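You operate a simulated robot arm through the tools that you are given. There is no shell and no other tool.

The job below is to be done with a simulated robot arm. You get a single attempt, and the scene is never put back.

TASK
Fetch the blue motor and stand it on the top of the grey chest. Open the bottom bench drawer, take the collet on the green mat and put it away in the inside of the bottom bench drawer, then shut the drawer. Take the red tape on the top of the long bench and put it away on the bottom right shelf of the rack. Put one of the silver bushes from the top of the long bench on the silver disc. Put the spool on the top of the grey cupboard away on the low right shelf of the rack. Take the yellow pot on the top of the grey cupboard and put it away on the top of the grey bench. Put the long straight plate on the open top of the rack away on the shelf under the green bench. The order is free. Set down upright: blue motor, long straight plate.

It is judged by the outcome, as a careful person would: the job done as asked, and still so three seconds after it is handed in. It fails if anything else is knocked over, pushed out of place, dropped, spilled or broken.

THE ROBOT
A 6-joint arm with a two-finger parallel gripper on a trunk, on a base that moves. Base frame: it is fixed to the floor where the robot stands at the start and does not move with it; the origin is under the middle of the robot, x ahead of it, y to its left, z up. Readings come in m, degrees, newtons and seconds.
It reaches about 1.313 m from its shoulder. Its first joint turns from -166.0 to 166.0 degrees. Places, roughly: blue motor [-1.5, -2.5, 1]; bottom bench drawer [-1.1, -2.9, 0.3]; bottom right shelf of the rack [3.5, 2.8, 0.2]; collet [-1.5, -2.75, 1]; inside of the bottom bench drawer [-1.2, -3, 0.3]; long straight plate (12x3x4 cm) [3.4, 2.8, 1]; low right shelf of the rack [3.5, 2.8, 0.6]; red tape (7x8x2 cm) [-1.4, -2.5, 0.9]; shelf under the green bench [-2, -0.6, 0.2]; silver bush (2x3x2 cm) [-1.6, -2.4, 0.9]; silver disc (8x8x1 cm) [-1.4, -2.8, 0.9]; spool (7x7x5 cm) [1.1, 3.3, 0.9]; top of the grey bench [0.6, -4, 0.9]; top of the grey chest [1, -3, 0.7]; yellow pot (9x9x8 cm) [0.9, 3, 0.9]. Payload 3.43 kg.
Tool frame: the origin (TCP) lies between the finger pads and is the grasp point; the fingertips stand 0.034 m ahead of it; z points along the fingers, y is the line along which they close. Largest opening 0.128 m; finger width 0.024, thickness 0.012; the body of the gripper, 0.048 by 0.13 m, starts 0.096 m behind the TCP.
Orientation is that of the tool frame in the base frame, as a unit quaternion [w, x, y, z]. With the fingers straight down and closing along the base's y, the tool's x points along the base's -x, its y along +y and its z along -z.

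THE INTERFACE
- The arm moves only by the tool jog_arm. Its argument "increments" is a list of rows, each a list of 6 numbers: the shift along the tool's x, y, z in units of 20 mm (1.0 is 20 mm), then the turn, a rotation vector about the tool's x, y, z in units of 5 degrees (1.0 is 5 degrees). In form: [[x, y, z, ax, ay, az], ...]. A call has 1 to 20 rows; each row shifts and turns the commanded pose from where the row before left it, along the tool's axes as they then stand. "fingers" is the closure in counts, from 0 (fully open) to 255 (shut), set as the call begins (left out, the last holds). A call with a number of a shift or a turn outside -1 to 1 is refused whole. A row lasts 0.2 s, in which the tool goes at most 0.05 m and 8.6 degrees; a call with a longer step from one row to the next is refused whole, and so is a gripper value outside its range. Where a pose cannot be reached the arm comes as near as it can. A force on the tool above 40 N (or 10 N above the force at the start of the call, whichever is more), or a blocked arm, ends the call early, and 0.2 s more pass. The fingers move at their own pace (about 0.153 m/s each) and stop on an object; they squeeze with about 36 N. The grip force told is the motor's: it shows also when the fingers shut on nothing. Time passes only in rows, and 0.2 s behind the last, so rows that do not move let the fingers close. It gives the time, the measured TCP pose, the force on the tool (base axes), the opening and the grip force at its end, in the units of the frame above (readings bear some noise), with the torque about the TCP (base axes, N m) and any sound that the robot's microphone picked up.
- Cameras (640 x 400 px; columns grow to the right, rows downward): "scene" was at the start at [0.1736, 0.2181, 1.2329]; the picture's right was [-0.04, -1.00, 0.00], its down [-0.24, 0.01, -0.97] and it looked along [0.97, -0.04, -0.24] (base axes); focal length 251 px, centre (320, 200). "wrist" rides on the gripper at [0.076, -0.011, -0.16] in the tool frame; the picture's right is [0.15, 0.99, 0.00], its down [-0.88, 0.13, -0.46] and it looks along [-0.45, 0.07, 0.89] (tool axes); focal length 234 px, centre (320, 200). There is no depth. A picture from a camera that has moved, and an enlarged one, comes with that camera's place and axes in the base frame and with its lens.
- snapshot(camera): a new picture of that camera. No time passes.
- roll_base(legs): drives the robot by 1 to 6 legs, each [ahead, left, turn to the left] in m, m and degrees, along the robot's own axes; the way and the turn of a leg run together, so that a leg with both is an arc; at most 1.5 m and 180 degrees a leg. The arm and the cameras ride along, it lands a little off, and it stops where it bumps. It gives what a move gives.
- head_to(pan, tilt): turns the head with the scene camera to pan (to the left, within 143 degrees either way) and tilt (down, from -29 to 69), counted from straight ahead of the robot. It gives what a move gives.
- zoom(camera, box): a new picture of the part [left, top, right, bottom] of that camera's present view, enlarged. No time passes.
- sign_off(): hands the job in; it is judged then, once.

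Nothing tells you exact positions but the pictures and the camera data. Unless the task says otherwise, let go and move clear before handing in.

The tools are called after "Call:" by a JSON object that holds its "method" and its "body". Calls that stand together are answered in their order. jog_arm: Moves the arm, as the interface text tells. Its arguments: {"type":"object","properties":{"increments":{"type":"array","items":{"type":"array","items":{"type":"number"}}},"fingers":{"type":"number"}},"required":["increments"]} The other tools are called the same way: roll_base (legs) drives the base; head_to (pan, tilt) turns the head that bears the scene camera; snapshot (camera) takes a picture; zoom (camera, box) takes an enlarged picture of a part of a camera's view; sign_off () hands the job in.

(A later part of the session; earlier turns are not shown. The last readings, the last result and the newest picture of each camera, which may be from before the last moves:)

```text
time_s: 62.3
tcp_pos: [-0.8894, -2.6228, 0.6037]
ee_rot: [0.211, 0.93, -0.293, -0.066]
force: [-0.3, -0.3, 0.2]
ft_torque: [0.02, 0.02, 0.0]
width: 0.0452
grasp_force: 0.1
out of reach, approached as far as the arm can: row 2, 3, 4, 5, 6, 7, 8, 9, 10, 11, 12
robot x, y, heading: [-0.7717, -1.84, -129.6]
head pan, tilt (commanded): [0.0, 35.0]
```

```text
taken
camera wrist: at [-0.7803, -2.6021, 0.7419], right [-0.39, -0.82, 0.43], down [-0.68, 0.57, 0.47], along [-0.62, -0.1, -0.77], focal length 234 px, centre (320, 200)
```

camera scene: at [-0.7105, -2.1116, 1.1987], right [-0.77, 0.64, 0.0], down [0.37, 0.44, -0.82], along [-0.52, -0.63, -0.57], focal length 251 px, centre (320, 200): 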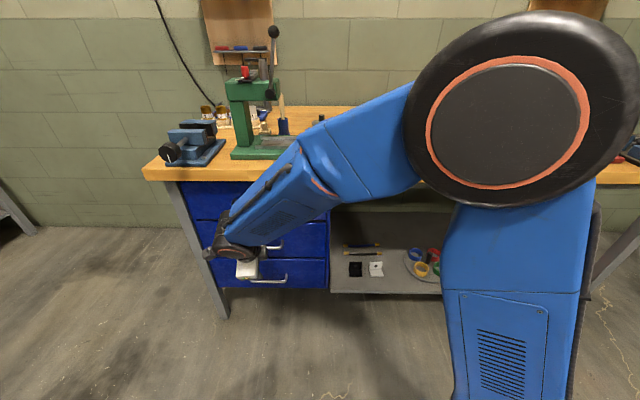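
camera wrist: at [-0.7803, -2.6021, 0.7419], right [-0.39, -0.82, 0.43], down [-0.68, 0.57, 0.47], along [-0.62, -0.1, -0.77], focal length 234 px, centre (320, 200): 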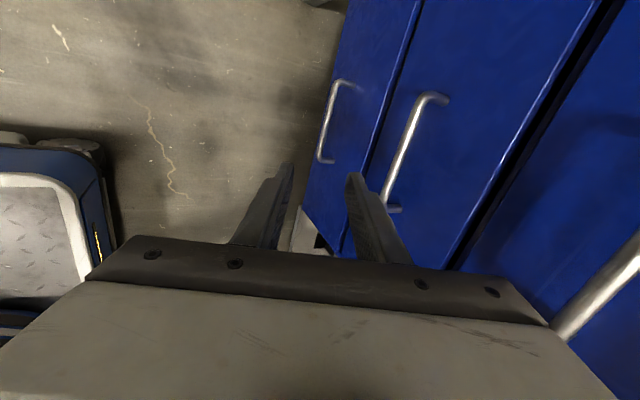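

The arm couldn't reach the full pitch with this wrist roll. I'll undo the pitch and try the gripper rolled the other way round.

Call:
{"method": "jog_arm", "body": {"increments": [[0, -0.9, 0, 1, 0, 0], [0, -0.9, 0, 1, 0, 0], [0, -0.9, 0, 1, 0, 0], [0, -0.9, 0, 1, 0, 0]]}}

Call:
{"method": "snapshot", "body": {"camera": "scene"}}

```text
time_s: 63.3
tcp_pos: [-0.8493, -2.5671, 0.5822]
ee_rot: [0.044, 0.953, -0.301, -0.015]
force: [-1.2, 0.6, 0.6]
ft_torque: [-0.03, 0.03, 0.0]
width: 0.0453
grasp_force: 0.1
robot x, y, heading: [-0.7719, -1.8458, -129.8]
head pan, tilt (commanded): [0.0, 35.0]
```

```text
taken
camera scene: at [-0.7105, -2.1117, 1.1987], right [-0.77, 0.64, 0.0], down [0.37, 0.44, -0.82], along [-0.52, -0.63, -0.57], focal length 251 px, centre (320, 200)
```

scene: 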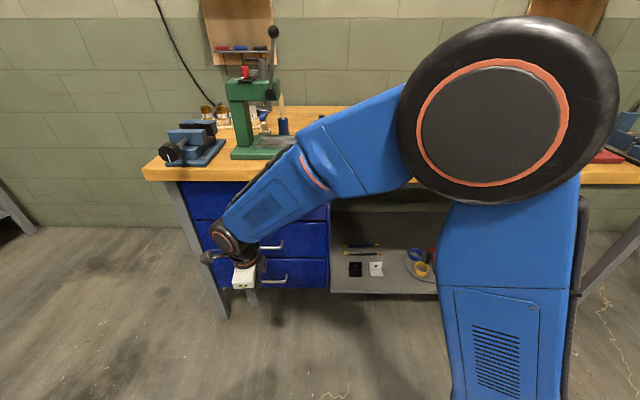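

Commanded poses re-base where the arm stops. I'll level the gripper and roll it the other way (about -175°), which should leave the wrist joints in mid-range.

Call:
{"method": "jog_arm", "body": {"increments": [[0, 0, 0, 1, 0, 0], [0, 0, 0, 0, 0, -1], [0, 0, 0, 0, 0, -1], [0, 0, 0, 0, 0, -1], [0, 0, 0, 0, 0, -1], [0, 0, 0, 0, 0, -1], [0, 0, 0, 0, 0, -1], [0, 0, 0, 0, 0, -1], [0, 0, 0, 0, 0, -1], [0, 0, 0, 0, 0, -1], [0, 0, 0, 0, 0, -1], [0, 0, 0, 0, 0, -1], [0, 0, 0, 0, 0, -1], [0, 0, 0, 0, 0, -1], [0, 0, 0, 0, 0, -1], [0, 0, 0, 0, 0, -1], [0, 0, 0, 0, 0, -1], [0, 0, 0, 0, 0, -1], [0, 0, 0, 0, 0, -1]]}}

Call:
{"method": "jog_arm", "body": {"increments": [[0, 0, 0, 0, 0, -1], [0, 0, 0, 0, 0, -1], [0, 0, 0, 0, 0, -1], [0, 0, 0, 0, 0, -1], [0, 0, 0, 0, 0, -1], [0, 0, 0, 0, 0, -1], [0, 0, 0, 0, 0, -1], [0, 0, 0, 0, 0, -1], [0, 0, 0, 0, 0, -1], [0, 0, 0, 0, 0, -1], [0, 0, 0, 0, 0, -1], [0, 0, 0, 0, 0, -1], [0, 0, 0, 0, 0, -1], [0, 0, 0, 0, 0, -1], [0, 0, 0, 0, 0, -1], [0, 0, 0, 0, 0, -1], [0, 0, 0, 0, 0, -1]]}}

```text
time_s: 67.3
tcp_pos: [-0.8493, -2.5666, 0.5828]
ee_rot: [0.002, 0.887, 0.462, -0.004]
force: [-0.2, -0.7, -0.6]
ft_torque: [0.03, 0.0, -0.03]
width: 0.045
grasp_force: 0.0
robot x, y, heading: [-0.7728, -1.8429, -129.7]
head pan, tilt (commanded): [0.0, 35.0]
```

```text
time_s: 70.9
tcp_pos: [-0.8494, -2.567, 0.5827]
ee_rot: [-0.002, 0.341, 0.94, -0.004]
force: [0.6, -0.3, -0.6]
ft_torque: [0.0, 0.0, 0.01]
width: 0.0454
grasp_force: 0.1
robot x, y, heading: [-0.7728, -1.8418, -129.8]
head pan, tilt (commanded): [0.0, 35.0]
```

Now the gripper is rolled the other way. I'll pitch the fingers forward in place.

Call:
{"method": "jog_arm", "body": {"increments": [[0, 0, 0, 1, 0, 0], [0, 0, 0, 1, 0, 0], [0, 0, 0, 1, 0, 0], [0, 0, 0, 1, 0, 0], [0, 0, 0, 1, 0, 0], [0, 0, 0, 1, 0, 0], [0, 0, 0, 1, 0, 0], [0, 0, 0, 1, 0, 0], [0, 0, 0, 1, 0, 0], [0, 0, 0, 1, 0, 0], [0, 0, 0, 1, 0, 0], [0, 0, 0, 1, 0, 0]]}}

Call:
{"method": "snapshot", "body": {"camera": "scene"}}

Call:
{"method": "snapshot", "body": {"camera": "wrist"}}

```text
time_s: 73.5
tcp_pos: [-0.8496, -2.5667, 0.5816]
ee_rot: [-0.172, 0.295, 0.812, -0.474]
force: [0.1, 0.5, 0.0]
ft_torque: [-0.01, -0.01, 0.04]
width: 0.0452
grasp_force: 0.1
robot x, y, heading: [-0.7711, -1.8449, -129.6]
head pan, tilt (commanded): [0.0, 35.0]
```

```text
taken
camera scene: at [-0.7106, -2.1116, 1.1987], right [-0.77, 0.64, 0.0], down [0.37, 0.44, -0.82], along [-0.52, -0.63, -0.57], focal length 251 px, centre (320, 200)
```

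scene: 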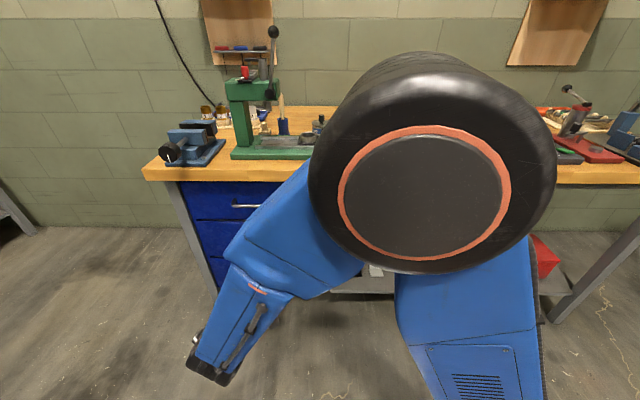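

```text
taken
camera wrist: at [-0.8197, -2.4161, 0.6698], right [0.2, 0.47, -0.86], down [0.97, -0.21, 0.11], along [-0.13, -0.86, -0.49], focal length 234 px, centre (320, 200)
```

wrist: 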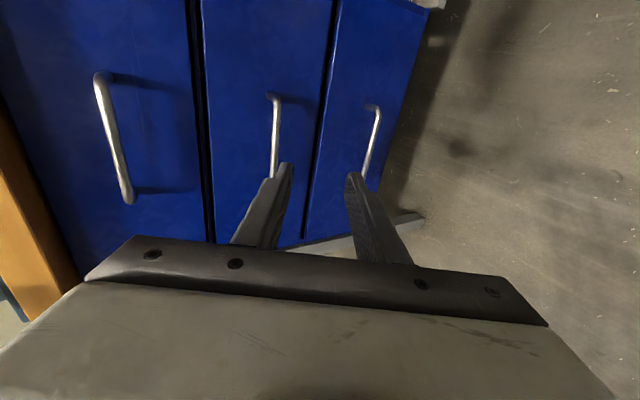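

This roll works: the fingers now point forward and 30° down, and the wrist view confirms the handle location. I'll narrow the fingers and move to just in front of the bottom handle.

Call:
{"method": "jog_arm", "body": {"increments": [[-0.19, 0.993, 0, 0, 0, 0], [-0.19, 0.993, 0, 0, 0, 0], [-0.19, 0.993, 0, 0, 0, 0], [-0.19, 0.993, 0, 0, 0, 0], [-0.19, 0.993, 0, 0, 0, 0], [0, 0, 0.971, 0, 0, 0], [0, 0, 0.971, 0, 0, 0], [0, 0, 0.971, 0, 0, 0], [0, 0, 0.971, 0, 0, 0], [0, 0, 0.971, 0, 0, 0], [0, 0, 0.971, 0, 0, 0], [0, 0, 0.971, 0, 0, 0], [0, 0, 0.971, 0, 0, 0], [0, 0, 0.971, 0, 0, 0]], "fingers": 195}}

Call:
{"method": "snapshot", "body": {"camera": "wrist"}}

Call:
{"method": "snapshot", "body": {"camera": "scene"}}

```text
time_s: 76.5
tcp_pos: [-0.9015, -2.6579, 0.4104]
ee_rot: [-0.172, 0.295, 0.812, -0.473]
force: [0.4, 0.1, 0.5]
ft_torque: [-0.02, 0.02, 0.0]
width: 0.0302
grasp_force: 0.1
robot x, y, heading: [-0.7731, -1.8449, -129.8]
head pan, tilt (commanded): [0.0, 35.0]
```

```text
taken
camera wrist: at [-0.8715, -2.5081, 0.4979], right [0.2, 0.47, -0.86], down [0.97, -0.21, 0.11], along [-0.13, -0.86, -0.5], focal length 234 px, centre (320, 200)
```

wrist: 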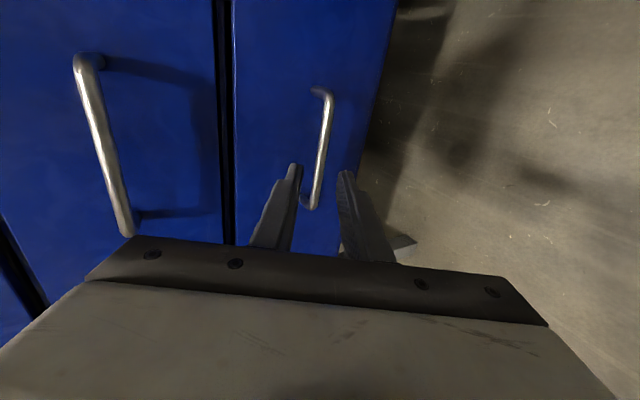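

```text
taken
camera scene: at [-0.7104, -2.1117, 1.1987], right [-0.77, 0.64, 0.0], down [0.37, 0.44, -0.82], along [-0.52, -0.63, -0.57], focal length 251 px, centre (320, 200)
```

scene: 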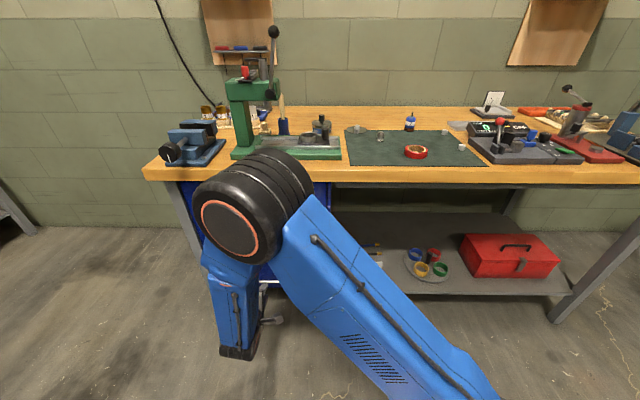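

The elbow is getting close to the bench edge, so I'll back the base off 0.3 m to have the arm work more stretched out.

Call:
{"method": "roll_base", "body": {"legs": [[-0.3, 0, 0]]}}

Call:
{"method": "snapshot", "body": {"camera": "scene"}}

Call:
{"method": "snapshot", "body": {"camera": "wrist"}}

```text
time_s: 78.6
tcp_pos: [-0.7057, -2.4261, 0.4099]
ee_rot: [-0.171, 0.294, 0.813, -0.473]
force: [0.2, -0.6, 0.3]
ft_torque: [-0.01, 0.01, 0.05]
width: 0.0302
grasp_force: 0.1
robot x, y, heading: [-0.5789, -1.61, -129.4]
head pan, tilt (commanded): [0.0, 35.0]
```

```text
taken
camera scene: at [-0.5166, -1.878, 1.1987], right [-0.77, 0.64, 0.0], down [0.36, 0.44, -0.82], along [-0.52, -0.63, -0.57], focal length 251 px, centre (320, 200)
```

scene: 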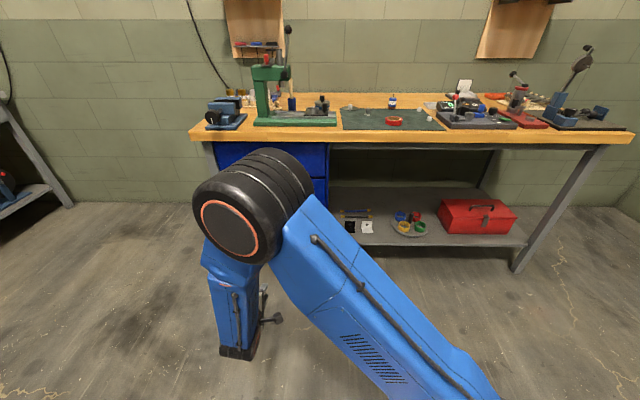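

```text
taken
camera wrist: at [-0.6765, -2.2747, 0.4979], right [0.2, 0.47, -0.86], down [0.97, -0.21, 0.11], along [-0.13, -0.86, -0.5], focal length 234 px, centre (320, 200)
```

wrist: 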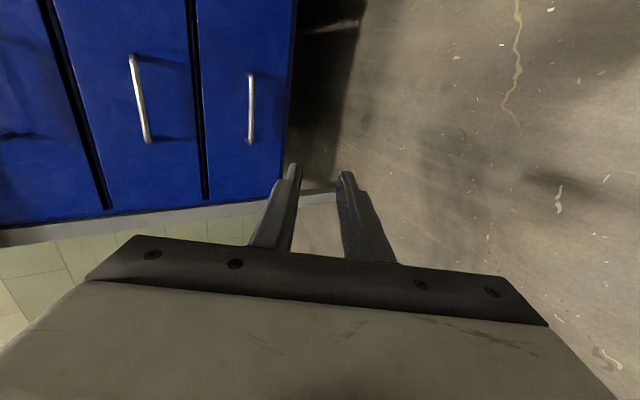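

The wrist view matches my handle estimate. I'll reach the arm forward again to the pre-grasp point.

Call:
{"method": "jog_arm", "body": {"increments": [[0, -0.5325, 0.944, 0, 0, 0], [0, -0.5325, 0.944, 0, 0, 0], [0, -0.5325, 0.944, 0, 0, 0], [0, -0.5325, 0.944, 0, 0, 0], [0, -0.5325, 0.944, 0, 0, 0], [0, -0.5325, 0.944, 0, 0, 0], [0, -0.5325, 0.944, 0, 0, 0], [0, -0.5325, 0.944, 0, 0, 0], [0, -0.5325, 0.944, 0, 0, 0], [0, -0.5325, 0.944, 0, 0, 0], [0, -0.5325, 0.944, 0, 0, 0], [0, -0.5325, 0.944, 0, 0, 0], [0, -0.5325, 0.944, 0, 0, 0], [0, -0.5325, 0.944, 0, 0, 0]]}}

Call:
{"method": "snapshot", "body": {"camera": "scene"}}

Call:
{"method": "zoom", "body": {"camera": "wrist", "box": [220, 60, 420, 260]}}

```text
time_s: 81.6
tcp_pos: [-0.8991, -2.6592, 0.4084]
ee_rot: [-0.172, 0.294, 0.812, -0.474]
force: [-0.1, -0.4, 0.8]
ft_torque: [-0.01, 0.02, 0.0]
width: 0.0302
grasp_force: 0.0
robot x, y, heading: [-0.5809, -1.608, -129.4]
head pan, tilt (commanded): [0.0, 35.0]
```

```text
taken
camera scene: at [-0.5165, -1.878, 1.1987], right [-0.77, 0.64, 0.0], down [0.36, 0.44, -0.82], along [-0.52, -0.63, -0.57], focal length 251 px, centre (320, 200)
```

scene: 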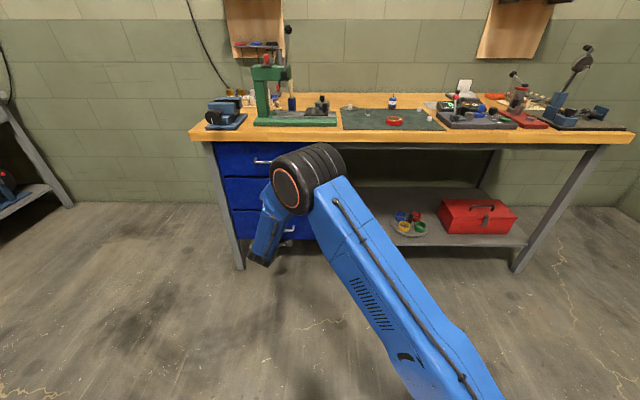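

```text
2.00 times, centred on (320, 160) of wrist
camera zoom: at [-0.8698, -2.508, 0.4966], right [0.2, 0.47, -0.86], down [0.97, -0.21, 0.11], along [-0.13, -0.86, -0.5], focal length 468 px, centre (320, 280)
```

zoom: 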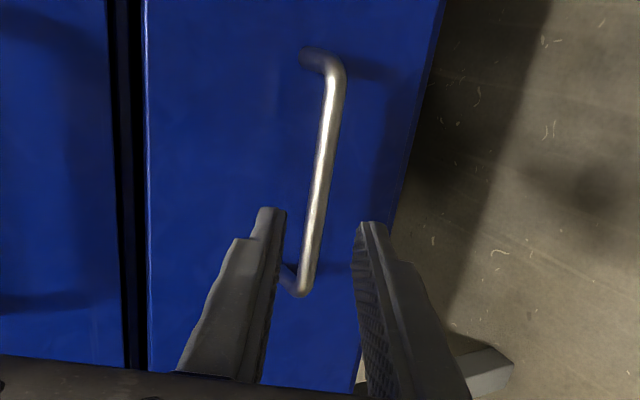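

The bar lies centred between the fingers. I'll advance 7 cm along the fingers and check.

Call:
{"method": "jog_arm", "body": {"increments": [[0, 0, 0.875, 0, 0, 0], [0, 0, 0.875, 0, 0, 0], [0, 0, 0.875, 0, 0, 0], [0, 0, 0.875, 0, 0, 0]]}}

Call:
{"method": "zoom", "body": {"camera": "wrist", "box": [220, 100, 420, 225]}}

Call:
{"method": "zoom", "body": {"camera": "scene", "box": [200, 140, 360, 280]}}

```text
time_s: 82.6
tcp_pos: [-0.9387, -2.7043, 0.3751]
ee_rot: [-0.172, 0.294, 0.812, -0.474]
force: [0.0, -0.2, 0.6]
ft_torque: [0.03, -0.01, 0.03]
width: 0.0303
grasp_force: 0.1
robot x, y, heading: [-0.5808, -1.6085, -129.3]
head pan, tilt (commanded): [0.0, 35.0]
```

```text
3.20 times, centred on (320, 162) of wrist
camera zoom: at [-0.909, -2.5539, 0.462], right [0.2, 0.47, -0.86], down [0.97, -0.21, 0.11], along [-0.13, -0.86, -0.5], focal length 749 px, centre (320, 320)
```

zoom: 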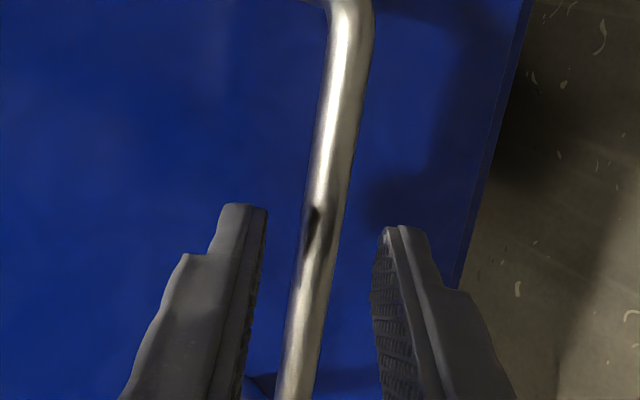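

```text
2.86 times, centred on (280, 210) of scene
camera zoom: at [-0.5166, -1.8779, 1.1987], right [-0.77, 0.64, 0.0], down [0.36, 0.44, -0.82], along [-0.52, -0.63, -0.57], focal length 718 px, centre (434, 171)
```

zoom: 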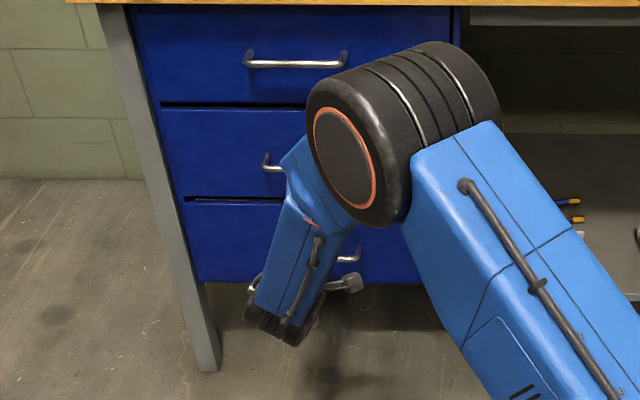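

The bar is between the fingertips. I'll advance another 13 mm and close.

Call:
{"method": "jog_arm", "body": {"increments": [[0, 0, 0.65, 0, 0, 0], [0, 0, 0, 0, 0, 0]]}}

Call:
{"method": "jog_arm", "body": {"increments": [[0, 0, 0, 0, 0, 0], [0, 0, 0, 0, 0, 0]], "fingers": 255}}

Call:
{"method": "zoom", "body": {"camera": "wrist", "box": [220, 100, 420, 225]}}

```text
time_s: 83.2
tcp_pos: [-0.9448, -2.7135, 0.3685]
ee_rot: [-0.171, 0.294, 0.812, -0.474]
force: [-0.2, 0.9, 0.2]
ft_torque: [-0.04, 0.0, 0.03]
width: 0.0302
grasp_force: 0.1
robot x, y, heading: [-0.5777, -1.6097, -129.8]
head pan, tilt (commanded): [0.0, 35.0]
```

```text
time_s: 83.8
tcp_pos: [-0.9452, -2.7128, 0.3659]
ee_rot: [-0.172, 0.295, 0.812, -0.474]
force: [-0.3, 0.6, -2.4]
ft_torque: [-0.26, -0.41, -0.21]
width: 0.0115
grasp_force: 44.6
robot x, y, heading: [-0.5783, -1.6089, -129.6]
head pan, tilt (commanded): [0.0, 35.0]
```

```text
3.20 times, centred on (320, 162) of wrist
camera zoom: at [-0.9165, -2.563, 0.4559], right [0.2, 0.47, -0.86], down [0.97, -0.21, 0.11], along [-0.13, -0.86, -0.5], focal length 749 px, centre (320, 320)
```

zoom: 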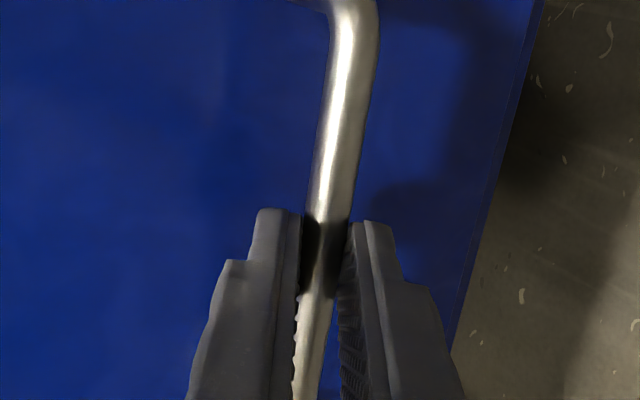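

The handle is gripped. I'll pull straight back, away from the bench, in small steps.

Call:
{"method": "jog_arm", "body": {"increments": [[0, 0.246, -0.436, 0, 0, 0], [0, 0.246, -0.436, 0, 0, 0], [0, 0.246, -0.436, 0, 0, 0], [0, 0.246, -0.436, 0, 0, 0], [0, 0.246, -0.436, 0, 0, 0], [0, 0.246, -0.436, 0, 0, 0]]}}

Call:
{"method": "snapshot", "body": {"camera": "scene"}}

```text
time_s: 85.2
tcp_pos: [-0.9065, -2.6679, 0.3679]
ee_rot: [-0.173, 0.294, 0.812, -0.474]
force: [7.1, -8.3, -4.1]
ft_torque: [-0.32, -0.6, -0.06]
width: 0.0116
grasp_force: 44.4
robot x, y, heading: [-0.5807, -1.612, -129.5]
head pan, tilt (commanded): [0.0, 35.0]
```

```text
taken
camera scene: at [-0.5166, -1.8783, 1.1986], right [-0.77, 0.64, 0.0], down [0.36, 0.44, -0.82], along [-0.52, -0.63, -0.57], focal length 251 px, centre (320, 200)
```

scene: 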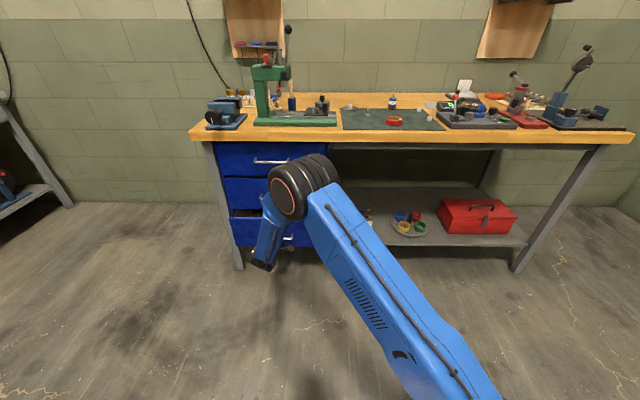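

The drawer slides open smoothly. I'll continue pulling another 18 cm with a slight lateral relief.

Call:
{"method": "jog_arm", "body": {"increments": [[-0.06, 0.4, -0.7, 0, 0, 0], [-0.03, 0.4, -0.7, 0, 0, 0], [0, 0.4, -0.7, 0, 0, 0], [0, 0.4, -0.7, 0, 0, 0], [0, 0.4, -0.7, 0, 0, 0], [0, 0.4, -0.7, 0, 0, 0]]}}

Call:
{"method": "jog_arm", "body": {"increments": [[0, 0.4, -0.7, 0, 0, 0], [0, 0.4, -0.7, 0, 0, 0], [0, 0.4, -0.7, 0, 0, 0], [0, 0.4, -0.7, 0, 0, 0], [0, 0.4, -0.7, 0, 0, 0]]}}

Call:
{"method": "snapshot", "body": {"camera": "scene"}}

```text
time_s: 86.6
tcp_pos: [-0.8441, -2.5944, 0.3675]
ee_rot: [-0.172, 0.294, 0.812, -0.474]
force: [-1.9, -0.7, 6.0]
ft_torque: [-0.27, -0.08, -0.44]
width: 0.0115
grasp_force: 45.3
robot x, y, heading: [-0.5791, -1.6086, -129.5]
head pan, tilt (commanded): [0.0, 35.0]
```

```text
time_s: 87.8
tcp_pos: [-0.7918, -2.5324, 0.3684]
ee_rot: [-0.171, 0.294, 0.812, -0.475]
force: [13.4, -12.6, 9.6]
ft_torque: [-0.71, -0.52, 0.7]
width: 0.0117
grasp_force: 45.5
robot x, y, heading: [-0.5803, -1.6118, -129.2]
head pan, tilt (commanded): [0.0, 35.0]
```

```text
taken
camera scene: at [-0.5163, -1.8779, 1.1987], right [-0.77, 0.64, 0.0], down [0.36, 0.44, -0.82], along [-0.52, -0.63, -0.57], focal length 251 px, centre (320, 200)
```

scene: 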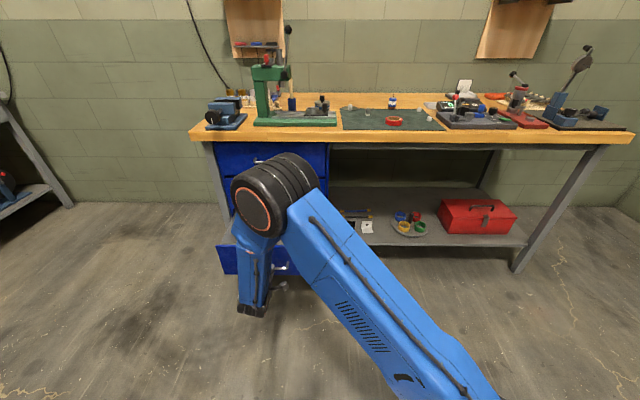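

The drawer is open 24 cm. I'll pull a further ~5 cm with a lateral relief for more working room, then release.

Call:
{"method": "jog_arm", "body": {"increments": [[-0.1, 0.4, -0.7, 0, 0, 0], [-0.05, 0.4, -0.7, 0, 0, 0], [-0.02, 0.4, -0.7, 0, 0, 0]]}}

Call:
{"method": "jog_arm", "body": {"increments": [[0, 0, 0, 0, 0, 0], [0, 0, 0, 0, 0, 0]], "fingers": 185}}

Call:
{"method": "jog_arm", "body": {"increments": [[0, 0, -0.9, 0, 0, 0], [0, 0, -0.9, 0, 0, 0], [0, 0, -0.9, 0, 0, 0], [0, 0, -0.9, 0, 0, 0], [0, 0, -0.9, 0, 0, 0]]}}

Call:
{"method": "snapshot", "body": {"camera": "wrist"}}

Call:
{"method": "snapshot", "body": {"camera": "scene"}}

```text
time_s: 88.6
tcp_pos: [-0.7601, -2.4953, 0.3682]
ee_rot: [-0.172, 0.295, 0.812, -0.474]
force: [-10.7, 7.3, 26.4]
ft_torque: [-0.64, 0.27, -0.34]
width: 0.0118
grasp_force: 45.1
robot x, y, heading: [-0.5814, -1.6118, -129.6]
head pan, tilt (commanded): [0.0, 35.0]
```

```text
time_s: 89.2
tcp_pos: [-0.7579, -2.4968, 0.3652]
ee_rot: [-0.172, 0.294, 0.812, -0.474]
force: [-0.1, -0.9, 0.0]
ft_torque: [0.01, -0.05, -0.03]
width: 0.0354
grasp_force: 0.1
robot x, y, heading: [-0.5804, -1.6132, -129.6]
head pan, tilt (commanded): [0.0, 35.0]
```

```text
time_s: 90.4
tcp_pos: [-0.7081, -2.4365, 0.4121]
ee_rot: [-0.172, 0.294, 0.812, -0.474]
force: [0.7, -0.8, 0.9]
ft_torque: [0.0, -0.03, 0.02]
width: 0.0351
grasp_force: 0.1
robot x, y, heading: [-0.581, -1.6084, -129.5]
head pan, tilt (commanded): [0.0, 35.0]
```

```text
taken
camera wrist: at [-0.6803, -2.2857, 0.4996], right [0.2, 0.47, -0.86], down [0.97, -0.21, 0.11], along [-0.13, -0.86, -0.5], focal length 234 px, centre (320, 200)
```

wrist: 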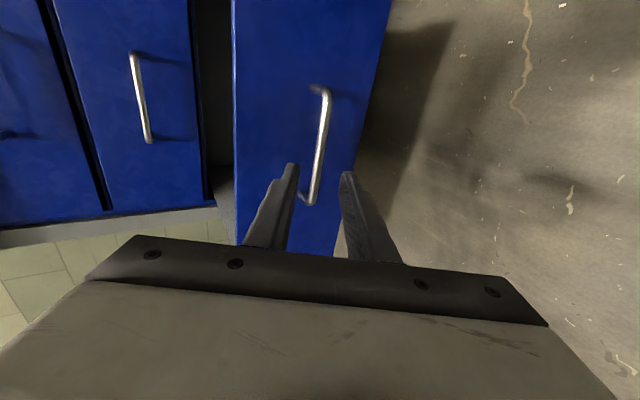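

```text
taken
camera scene: at [-0.5167, -1.878, 1.1987], right [-0.77, 0.64, 0.0], down [0.36, 0.44, -0.82], along [-0.52, -0.63, -0.57], focal length 251 px, centre (320, 200)
```

scene: 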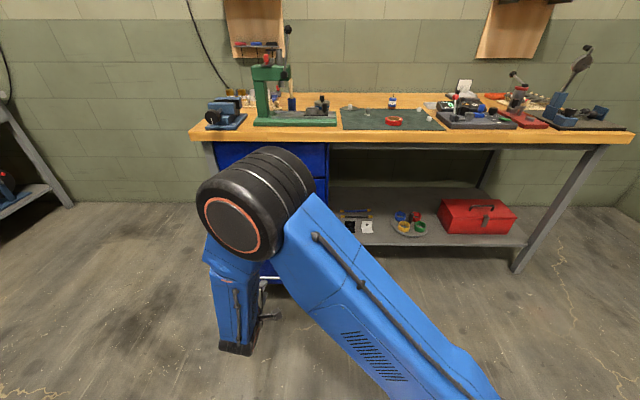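

The drawer now stands open about 28 cm. I'll raise the arm up and turn the fingers back down, then come in for the collet.

Call:
{"method": "jog_arm", "body": {"increments": [[0, -0.871, -0.4927, 0, 0, 0], [0, -0.871, -0.4927, 0, 0, 0], [0, -0.871, -0.4927, 0, 0, 0], [0, -0.871, -0.4927, 0, 0, 0], [0, -0.871, -0.4927, 0, 0, 0], [0, -0.871, -0.4927, 0, 0, 0], [0, -0.871, -0.4927, 0, 0, 0], [0, -0.871, -0.4927, 0, 0, 0], [0, -0.871, -0.4927, 0, 0, 0], [0, -0.871, -0.4927, 0, 0, 0], [0, -0.871, -0.4927, 0, 0, 0], [0, -0.871, -0.4927, 0, 0, 0], [0, -0.871, -0.4927, 0, 0, 0], [0, -0.871, -0.4927, 0, 0, 0], [0, -0.871, -0.4927, 0, 0, 0], [0, -0.871, -0.4927, 0, 0, 0], [0, -0.871, -0.4927, 0, 0, 0], [0, -0.871, -0.4927, 0, 0, 0], [0, -0.871, -0.4927, 0, 0, 0], [0, -0.871, -0.4927, 0, 0, 0]]}}

Call:
{"method": "jog_arm", "body": {"increments": [[0, -0.5, -0.3, -1, 0, 0], [0, -0.5, -0.3, -1, 0, 0], [0, -0.5, -0.3, -1, 0, 0], [0, -0.5, -0.3, -1, 0, 0], [0, 0, 0, -1, 0, 0], [0, 0, 0, -1, 0, 0], [0, 0, 0, -1, 0, 0], [0, 0, 0, -1, 0, 0], [0, 0, 0, -1, 0, 0], [0, 0, 0, -1, 0, 0], [0, 0, 0, -1, 0, 0], [0, 0, 0, -1, 0, 0]]}}

Call:
{"method": "snapshot", "body": {"camera": "scene"}}

```text
time_s: 94.6
tcp_pos: [-0.7079, -2.4377, 0.8123]
ee_rot: [-0.171, 0.295, 0.812, -0.474]
force: [0.3, -1.0, -0.5]
ft_torque: [-0.01, -0.01, 0.0]
width: 0.0352
grasp_force: 0.1
robot x, y, heading: [-0.5785, -1.6118, -129.2]
head pan, tilt (commanded): [0.0, 35.0]
```

```text
time_s: 97.2
tcp_pos: [-0.7088, -2.4402, 0.858]
ee_rot: [-0.001, 0.34, 0.94, -0.003]
force: [-0.2, 0.4, 1.1]
ft_torque: [-0.04, 0.02, 0.01]
width: 0.0354
grasp_force: 0.0
robot x, y, heading: [-0.5813, -1.6111, -129.6]
head pan, tilt (commanded): [0.0, 35.0]
```

```text
taken
camera scene: at [-0.5166, -1.8778, 1.1987], right [-0.77, 0.64, 0.0], down [0.36, 0.44, -0.82], along [-0.52, -0.63, -0.57], focal length 251 px, centre (320, 200)
```

scene: 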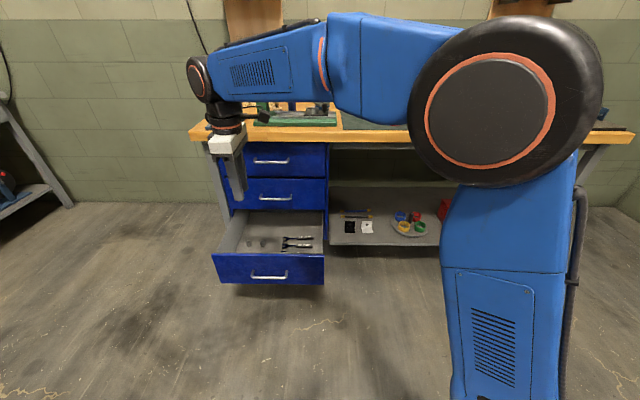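

The drawer is open and holds two collet-like parts and some pliers. Let me zoom into it, and rotate the gripper back to its normal roll.

Call:
{"method": "zoom", "body": {"camera": "scene", "box": [200, 200, 340, 290]}}

Call:
{"method": "jog_arm", "body": {"increments": [[0, 0, -0.6, 0, 0, 1], [0, 0, -0.6, 0, 0, 1], [0, 0, -0.6, 0, 0, 1], [0, 0, -0.6, 0, 0, 1], [0, 0, -0.6, 0, 0, 1], [0, 0, -0.6, 0, 0, 1], [0, 0, -0.6, 0, 0, 1], [0, 0, -0.6, 0, 0, 1], [0, 0, -0.6, 0, 0, 1], [0, 0, -0.6, 0, 0, 1], [0, 0, -0.6, 0, 0, 1], [0, 0, -0.6, 0, 0, 1], [0, 0, -0.6, 0, 0, 1], [0, 0, -0.6, 0, 0, 1], [0, 0, -0.6, 0, 0, 1], [0, 0, -0.6, 0, 0, 1], [0, 0, -0.6, 0, 0, 1], [0, 0, -0.6, 0, 0, 1]]}}

Call:
{"method": "roll_base", "body": {"legs": [[0.3, 0, 0]]}}

Call:
{"method": "snapshot", "body": {"camera": "scene"}}

```text
4.44 times, centred on (270, 245) of scene
camera zoom: at [-0.5166, -1.8778, 1.1987], right [-0.77, 0.64, 0.0], down [0.36, 0.44, -0.82], along [-0.52, -0.63, -0.57], focal length 1116 px, centre (542, 0)
```

zoom: 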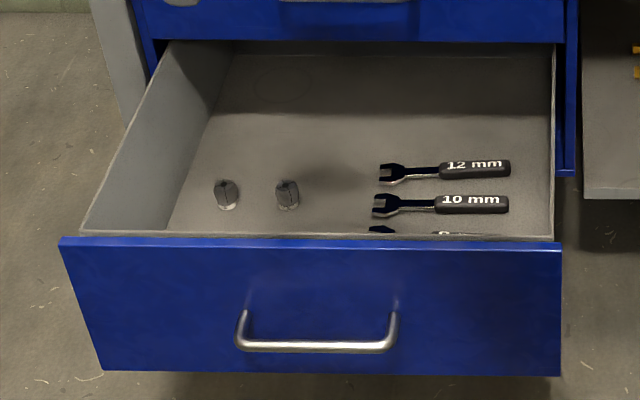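

```text
time_s: 101.0
tcp_pos: [-0.7095, -2.4391, 1.0739]
ee_rot: [0.001, 0.905, 0.424, -0.004]
force: [0.8, -1.1, 0.6]
ft_torque: [0.01, 0.01, 0.02]
width: 0.0351
grasp_force: 0.1
robot x, y, heading: [-0.5773, -1.61, -129.7]
head pan, tilt (commanded): [0.0, 35.0]
```

```text
time_s: 103.0
tcp_pos: [-0.9031, -2.6754, 1.0752]
ee_rot: [0.002, 0.905, 0.425, -0.004]
force: [-0.8, -0.3, -0.2]
ft_torque: [-0.02, 0.0, -0.02]
width: 0.0353
grasp_force: 0.1
robot x, y, heading: [-0.7751, -1.8448, -129.4]
head pan, tilt (commanded): [0.0, 35.0]
```

```text
taken
camera scene: at [-0.711, -2.1147, 1.1987], right [-0.77, 0.63, 0.0], down [0.36, 0.44, -0.82], along [-0.52, -0.63, -0.57], focal length 251 px, centre (320, 200)
```

scene: 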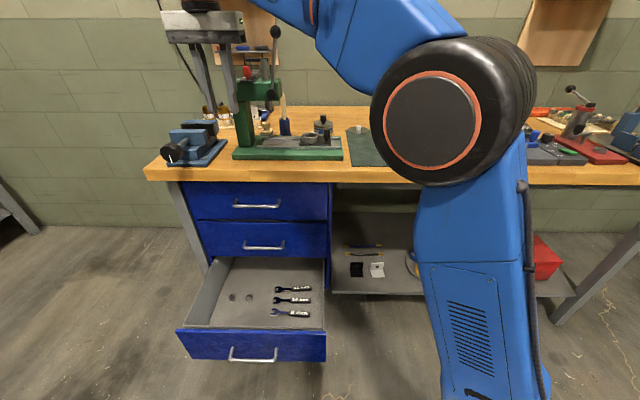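

Robot is back at working distance with the gripper high. I'll move the arm right past the little mill, then forward toward the collet.

Call:
{"method": "jog_arm", "body": {"increments": [[0.2, -1, 0, 0, 0, 0], [0, -1, 0, 0, 0, 0], [0, -1, 0, 0, 0, 0], [0, -1, 0, 0, 0, 0], [0, -1, 0, 0, 0, 0], [0, -1, 0, 0, 0, 0], [0, -1, 0, 0, 0, 0], [0, -1, 0, 0, 0, 0], [0, -1, 0, 0, 0, 0], [0, -1, 0, 0, 0, 0], [0, -1, 0, 0, 0, 0], [0, -1, 0, 0, 0, 0], [-0.9, -1, 0.2, 0, 0, 0], [-0.9, -1, 0.2, 0, 0, 0], [-0.9, -1, 0.2, 0, 0, 0], [-0.9, -1, 0.2, 0, 0, 0], [-0.9, -1, 0.2, 0, 0, 0], [-0.9, -1, 0.2, 0, 0, 0], [-0.9, -1, 0.2, 0, 0, 0], [-0.9, -1, 0.2, 0, 0, 0]], "fingers": 145}}

Call:
{"method": "snapshot", "body": {"camera": "wrist"}}

```text
time_s: 107.2
tcp_pos: [-1.3007, -2.5262, 1.0407]
ee_rot: [0.002, 0.905, 0.424, -0.005]
force: [0.3, -0.4, 0.5]
ft_torque: [0.0, 0.03, -0.02]
width: 0.0553
grasp_force: 0.0
robot x, y, heading: [-0.7741, -1.8461, -129.2]
head pan, tilt (commanded): [0.0, 35.0]
```

```text
taken
camera wrist: at [-1.2586, -2.4606, 1.2006], right [0.85, -0.52, 0.0], down [-0.46, -0.76, 0.46], along [-0.24, -0.4, -0.89], focal length 234 px, centre (320, 200)
```

wrist: 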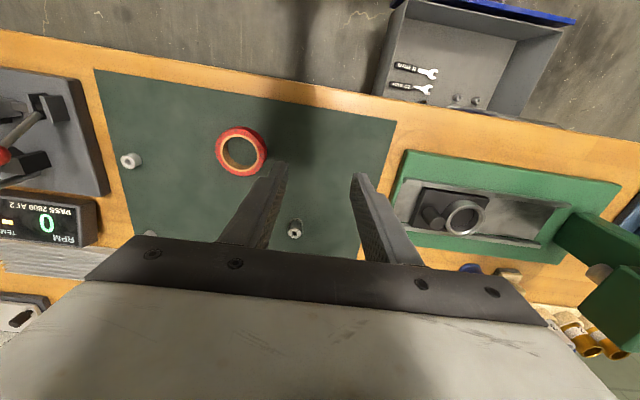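

The collet is visible at about (-1.41,-2.627). I'll move above it and come lower for a check.

Call:
{"method": "jog_arm", "body": {"increments": [[-0.93, -0.122, 0, 0, 0, 0], [-0.93, -0.122, 0, 0, 0, 0], [-0.93, -0.122, 0, 0, 0, 0], [-0.93, -0.122, 0, 0, 0, 0], [-0.93, -0.122, 0, 0, 0, 0], [-0.93, -0.122, 0, 0, 0, 0], [-0.93, -0.122, 0, 0, 0, 0], [-0.93, -0.122, 0, 0, 0, 0], [0, 0, 1, 0, 0, 0], [0, 0, 1, 0, 0, 0], [0, 0, 1, 0, 0, 0], [0, 0, 1, 0, 0, 0]]}}

Call:
{"method": "snapshot", "body": {"camera": "wrist"}}

Call:
{"method": "zoom", "body": {"camera": "scene", "box": [320, 90, 440, 165]}}

```text
time_s: 109.8
tcp_pos: [-1.4123, -2.6316, 0.9641]
ee_rot: [0.003, 0.905, 0.425, -0.004]
force: [0.0, -0.8, 0.2]
ft_torque: [0.01, -0.03, -0.02]
width: 0.0552
grasp_force: 0.0
robot x, y, heading: [-0.7744, -1.845, -129.3]
head pan, tilt (commanded): [0.0, 35.0]
```

```text
taken
camera wrist: at [-1.3696, -2.5655, 1.1231], right [0.85, -0.52, 0.0], down [-0.46, -0.76, 0.46], along [-0.24, -0.4, -0.89], focal length 234 px, centre (320, 200)
```

wrist: 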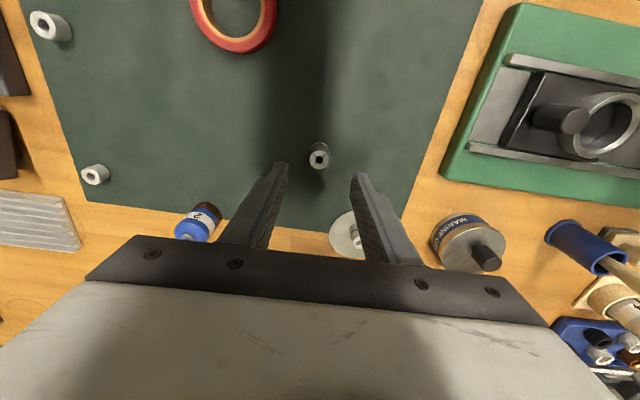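

```text
5.33 times, centred on (380, 128) of scene
camera zoom: at [-0.711, -2.1146, 1.1987], right [-0.77, 0.63, 0.0], down [0.36, 0.44, -0.82], along [-0.52, -0.63, -0.57], focal length 1340 px, centre (0, 587)
```

zoom: 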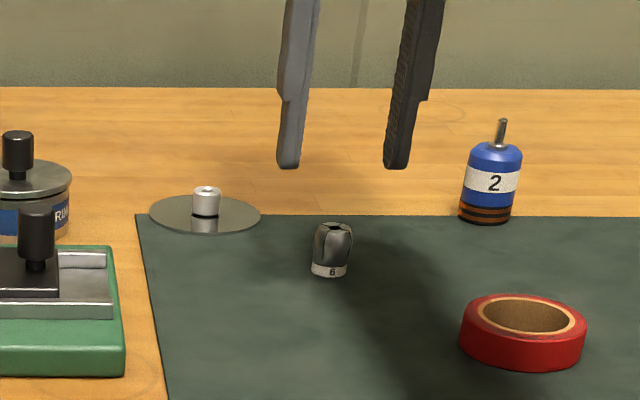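

The collet is under the fingers, about 5 mm nearer to the robot than the TCP. I'll correct, descend and grip.

Call:
{"method": "jog_arm", "body": {"increments": [[0.25, 0, 0.7, 0, 0, 0], [0, 0, 0.8, 0, 0, 0], [0, 0, 0.8, 0, 0, 0], [0, 0, 0.8, 0, 0, 0], [0, 0, 0, 0, 0, 0]]}}

Call:
{"method": "zoom", "body": {"camera": "wrist", "box": [240, 110, 400, 210]}}

Call:
{"method": "jog_arm", "body": {"increments": [[0, 0, 0, 0, 0, 0], [0, 0, 0, 0, 0, 0], [0, 0, 0, 0, 0, 0]], "fingers": 255}}

Call:
{"method": "zoom", "body": {"camera": "scene", "box": [320, 90, 440, 165]}}

```text
time_s: 111.0
tcp_pos: [-1.407, -2.6273, 0.9024]
ee_rot: [0.002, 0.905, 0.425, -0.004]
force: [-0.8, -0.6, 0.3]
ft_torque: [0.0, 0.0, -0.01]
width: 0.0552
grasp_force: 0.1
robot x, y, heading: [-0.7729, -1.8429, -129.3]
head pan, tilt (commanded): [0.0, 35.0]
```

```text
4.00 times, centred on (320, 160) of wrist
camera zoom: at [-1.3654, -2.5619, 1.0611], right [0.85, -0.52, 0.0], down [-0.46, -0.76, 0.46], along [-0.24, -0.4, -0.89], focal length 937 px, centre (320, 360)
```

zoom: 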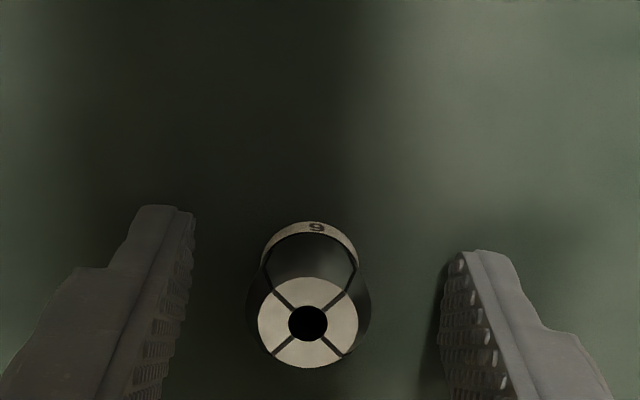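

```text
time_s: 111.8
tcp_pos: [-1.4072, -2.6275, 0.9016]
ee_rot: [0.002, 0.905, 0.425, -0.004]
force: [-0.4, 0.7, 1.8]
ft_torque: [0.02, 0.01, 0.01]
width: 0.0244
grasp_force: 36.0
robot x, y, heading: [-0.772, -1.8516, -129.3]
head pan, tilt (commanded): [0.0, 35.0]
```

```text
5.33 times, centred on (380, 128) of scene
camera zoom: at [-0.7111, -2.1146, 1.1987], right [-0.77, 0.63, 0.0], down [0.36, 0.44, -0.82], along [-0.52, -0.63, -0.57], focal length 1340 px, centre (0, 587)
```

zoom: 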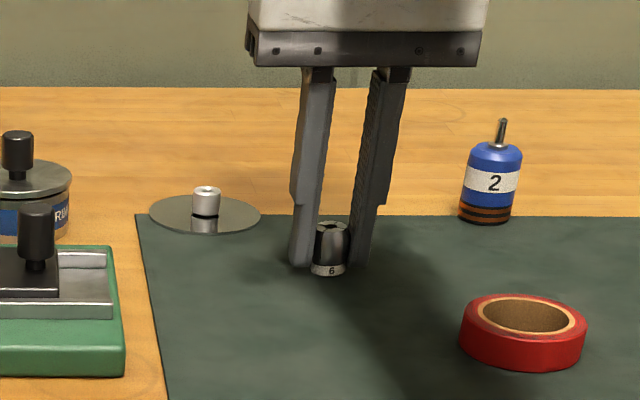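

The collet is held (24 mm). I'll lift it, bring it back past the bench edge, and carry it left over the open drawer.

Call:
{"method": "jog_arm", "body": {"increments": [[0, 0, -0.5, 0, 0, 0], [0, 0, -1, 0, 0, 0], [0, 0, -1, 0, 0, 0], [0, 0, -1, 0, 0, 0], [0, 0, -1, 0, 0, 0], [0, 0, -1, 0, 0, 0], [1, 0, -0.4, 0, 0, 0], [1, 0, 0, 0, 0, 0], [1, 0, 0, 0, 0, 0], [1, 0, 0, 0, 0, 0], [1, 0, 0, 0, 0, 0], [1, 0, 0, 0, 0, 0], [1, 0, 0, 0, 0, 0], [1, 0, 0, 0, 0, 0], [1, 0, 0, 0, 0, 0], [1, 0, 0, 0, 0, 0], [1, 0, 0, 0, 0, 0], [1, 0, 0, 0, 0, 0], [1, 0, 0, 0, 0, 0], [1, 0, 0, 0, 0, 0]]}}

Call:
{"method": "jog_arm", "body": {"increments": [[1, 1, 0, 0, 0, 0], [1, 1, 0, 0, 0, 0], [1, 1, 0, 0, 0, 0], [1, 1, 0, 0, 0, 0], [1, 1, 0, 0, 0, 0], [0, 1, 0, 0, 0, 0], [0, 1, 0, 0, 0, 0], [0, 1, 0, 0, 0, 0], [0, 1, 0, 0, 0, 0], [0, 1, 0, 0, 0, 0], [0, 1, 0, 0, 0, 0], [0, 1, 0, 0, 0, 0], [0, 1, 0, 0, 0, 0], [0, 1, 0, 0, 0, 0], [0, 1, 0, 0, 0, 0], [0, 1, 0, 0, 0, 0], [0, 1, 0, 0, 0, 0], [0, 1, 0, 0, 0, 0], [0, 1, 0, 0, 0, 0], [0, 1, 0, 0, 0, 0]]}}

Call:
{"method": "snapshot", "body": {"camera": "wrist"}}

Call:
{"method": "snapshot", "body": {"camera": "scene"}}

```text
time_s: 116.0
tcp_pos: [-1.2279, -2.4109, 1.0161]
ee_rot: [0.002, 0.905, 0.425, -0.004]
force: [-0.3, -0.3, -0.6]
ft_torque: [0.03, -0.03, -0.01]
width: 0.0242
grasp_force: 36.2
robot x, y, heading: [-0.775, -1.8439, -129.6]
head pan, tilt (commanded): [0.0, 35.0]
```

```text
time_s: 120.2
tcp_pos: [-0.8568, -2.5887, 1.014]
ee_rot: [0.002, 0.906, 0.424, -0.003]
force: [1.3, 0.5, 0.3]
ft_torque: [-0.04, -0.02, 0.02]
width: 0.0242
grasp_force: 36.5
robot x, y, heading: [-0.7755, -1.8476, -129.6]
head pan, tilt (commanded): [0.0, 35.0]
```

```text
taken
camera wrist: at [-0.8144, -2.5226, 1.1742], right [0.85, -0.52, 0.0], down [-0.46, -0.76, 0.46], along [-0.24, -0.4, -0.89], focal length 234 px, centre (320, 200)
```

wrist: 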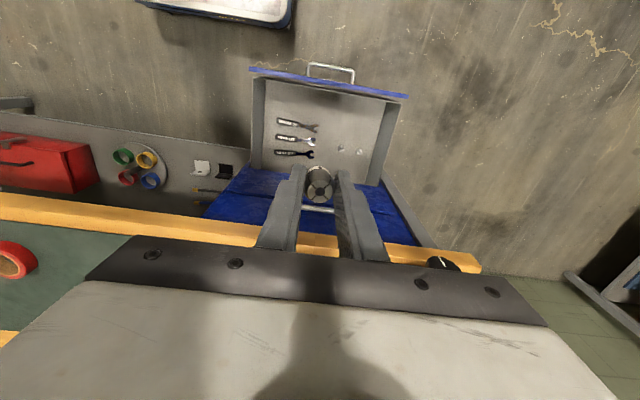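

```text
taken
camera scene: at [-0.7111, -2.1145, 1.1987], right [-0.77, 0.63, 0.0], down [0.36, 0.44, -0.82], along [-0.52, -0.63, -0.57], focal length 251 px, centre (320, 200)
```

scene: 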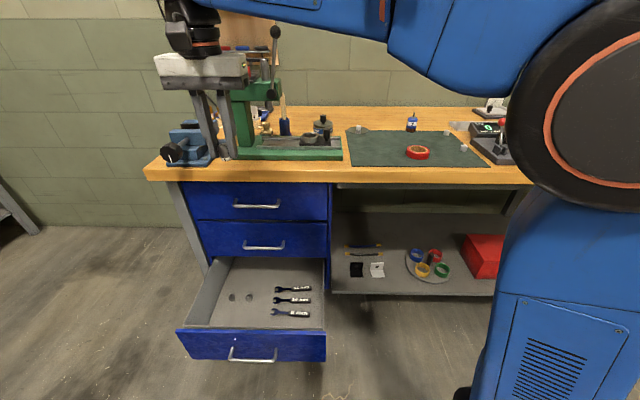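

The wrist view shows free floor in the drawer in front of the two collets, at about F=2.56 ahead. I'll shift over it and start lowering.

Call:
{"method": "jog_arm", "body": {"increments": [[-0.2, 0.83, 0, 0, 0, 0], [-0.2, 0.83, 0, 0, 0, 0], [-0.2, 0.83, 0, 0, 0, 0], [-0.2, 0.83, 0, 0, 0, 0], [-0.2, 0.83, 0, 0, 0, 0], [0, 0, 1, 0, 0, 0], [0, 0, 1, 0, 0, 0], [0, 0, 1, 0, 0, 0], [0, 0, 1, 0, 0, 0], [0, 0, 1, 0, 0, 0], [0, 0, 1, 0, 0, 0], [0, 0, 1, 0, 0, 0], [0, 0, 1, 0, 0, 0], [0, 0, 1, 0, 0, 0], [0, 0, 1, 0, 0, 0], [0, 0, 1, 0, 0, 0], [0, 0, 1, 0, 0, 0], [0, 0, 1, 0, 0, 0], [0, 0, 1, 0, 0, 0], [0, 0, 1, 0, 0, 0]]}}

Call:
{"method": "snapshot", "body": {"camera": "wrist"}}

Call:
{"method": "snapshot", "body": {"camera": "scene"}}

```text
time_s: 124.5
tcp_pos: [-0.8065, -2.6591, 0.7167]
ee_rot: [0.002, 0.905, 0.425, -0.004]
force: [0.1, -0.5, -0.2]
ft_torque: [0.01, -0.01, -0.01]
width: 0.0244
grasp_force: 36.3
robot x, y, heading: [-0.773, -1.8485, -129.3]
head pan, tilt (commanded): [0.0, 35.0]
```

```text
taken
camera wrist: at [-0.7642, -2.5935, 0.8763], right [0.85, -0.52, 0.0], down [-0.46, -0.76, 0.46], along [-0.24, -0.4, -0.89], focal length 234 px, centre (320, 200)
```

wrist: 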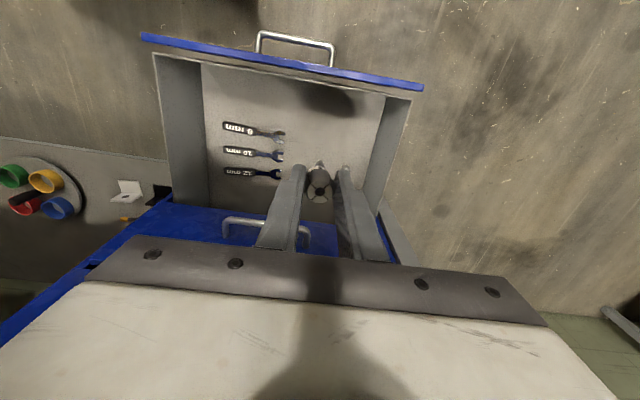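

```text
taken
camera scene: at [-0.711, -2.1147, 1.1987], right [-0.77, 0.63, 0.0], down [0.36, 0.44, -0.82], along [-0.52, -0.63, -0.57], focal length 251 px, centre (320, 200)
```

scene: 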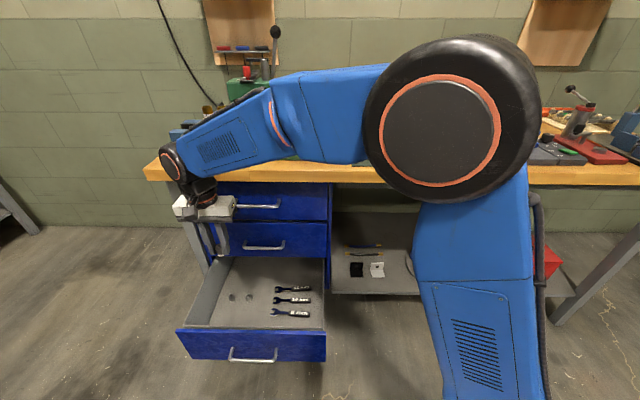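

Clearances look good on all sides. I'll continue lowering into the drawer.

Call:
{"method": "jog_arm", "body": {"increments": [[0, 0, 1, 0, 0, 0], [0, 0, 1, 0, 0, 0], [0, 0, 1, 0, 0, 0], [0, 0, 1, 0, 0, 0], [0, 0, 1, 0, 0, 0], [0, 0, 1, 0, 0, 0], [0, 0, 1, 0, 0, 0], [0, 0, 1, 0, 0, 0], [0, 0, 1, 0, 0, 0], [0, 0, 1, 0, 0, 0], [0, 0, 1, 0, 0, 0], [0, 0, 1, 0, 0, 0], [0, 0, 1, 0, 0, 0]]}}

Call:
{"method": "snapshot", "body": {"camera": "wrist"}}

Call:
{"method": "snapshot", "body": {"camera": "scene"}}

```text
time_s: 127.2
tcp_pos: [-0.808, -2.6616, 0.4572]
ee_rot: [0.001, 0.905, 0.424, -0.003]
force: [0.6, -0.1, -0.4]
ft_torque: [0.02, -0.01, 0.0]
width: 0.0241
grasp_force: 35.7
robot x, y, heading: [-0.7739, -1.8428, -129.3]
head pan, tilt (commanded): [0.0, 35.0]
```

```text
taken
camera wrist: at [-0.7667, -2.5954, 0.6164], right [0.85, -0.52, 0.0], down [-0.46, -0.76, 0.46], along [-0.24, -0.4, -0.89], focal length 234 px, centre (320, 200)
```

wrist: 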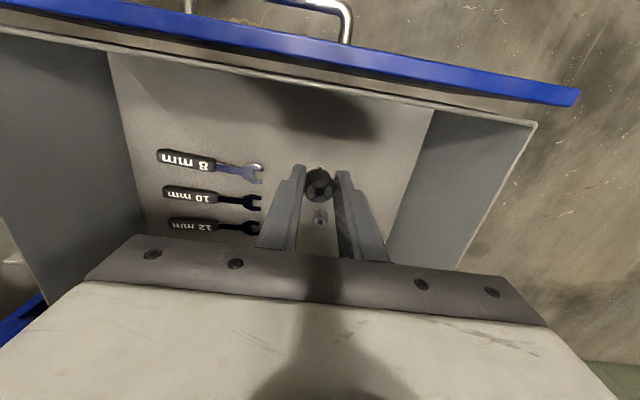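

```text
taken
camera scene: at [-0.711, -2.1147, 1.1987], right [-0.77, 0.63, 0.0], down [0.36, 0.44, -0.82], along [-0.52, -0.63, -0.57], focal length 251 px, centre (320, 200)
```

scene: 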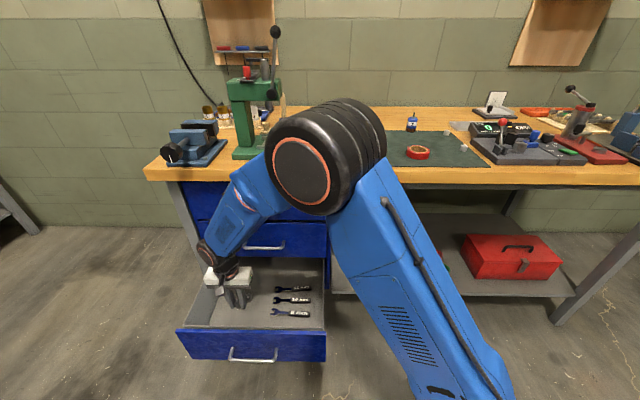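

The elbow is getting near the bench edge in this posture, so I'll raise the gripper, back the base 0.25 m and reach in with a more extended arm.

Call:
{"method": "jog_arm", "body": {"increments": [[0, 0, -1, 0, 0, 0], [0, 0, -1, 0, 0, 0], [0, 0, -1, 0, 0, 0], [0, 0, -1, 0, 0, 0], [0, 0, -1, 0, 0, 0], [0, 0, -1, 0, 0, 0]]}}

Call:
{"method": "roll_base", "body": {"legs": [[-0.25, 0, 0]]}}

Call:
{"method": "snapshot", "body": {"camera": "scene"}}

```text
time_s: 128.7
tcp_pos: [-0.8087, -2.6616, 0.5775]
ee_rot: [0.002, 0.906, 0.424, -0.004]
force: [0.0, -0.4, -0.7]
ft_torque: [0.03, -0.02, 0.03]
width: 0.0247
grasp_force: 35.7
robot x, y, heading: [-0.7741, -1.8477, -129.5]
head pan, tilt (commanded): [0.0, 35.0]
```

```text
time_s: 130.5
tcp_pos: [-0.6497, -2.463, 0.5779]
ee_rot: [0.001, 0.906, 0.424, -0.004]
force: [0.5, 0.2, -1.3]
ft_torque: [0.03, 0.0, -0.01]
width: 0.0244
grasp_force: 36.3
robot x, y, heading: [-0.6136, -1.6494, -129.5]
head pan, tilt (commanded): [0.0, 35.0]
```

```text
taken
camera scene: at [-0.55, -1.9186, 1.1987], right [-0.77, 0.64, 0.0], down [0.36, 0.44, -0.82], along [-0.52, -0.63, -0.57], focal length 251 px, centre (320, 200)
```

scene: 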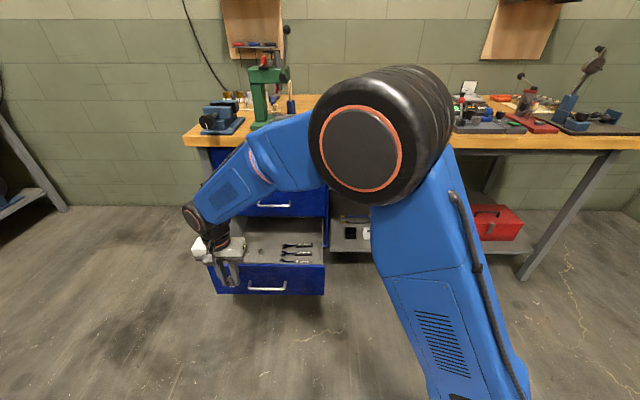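

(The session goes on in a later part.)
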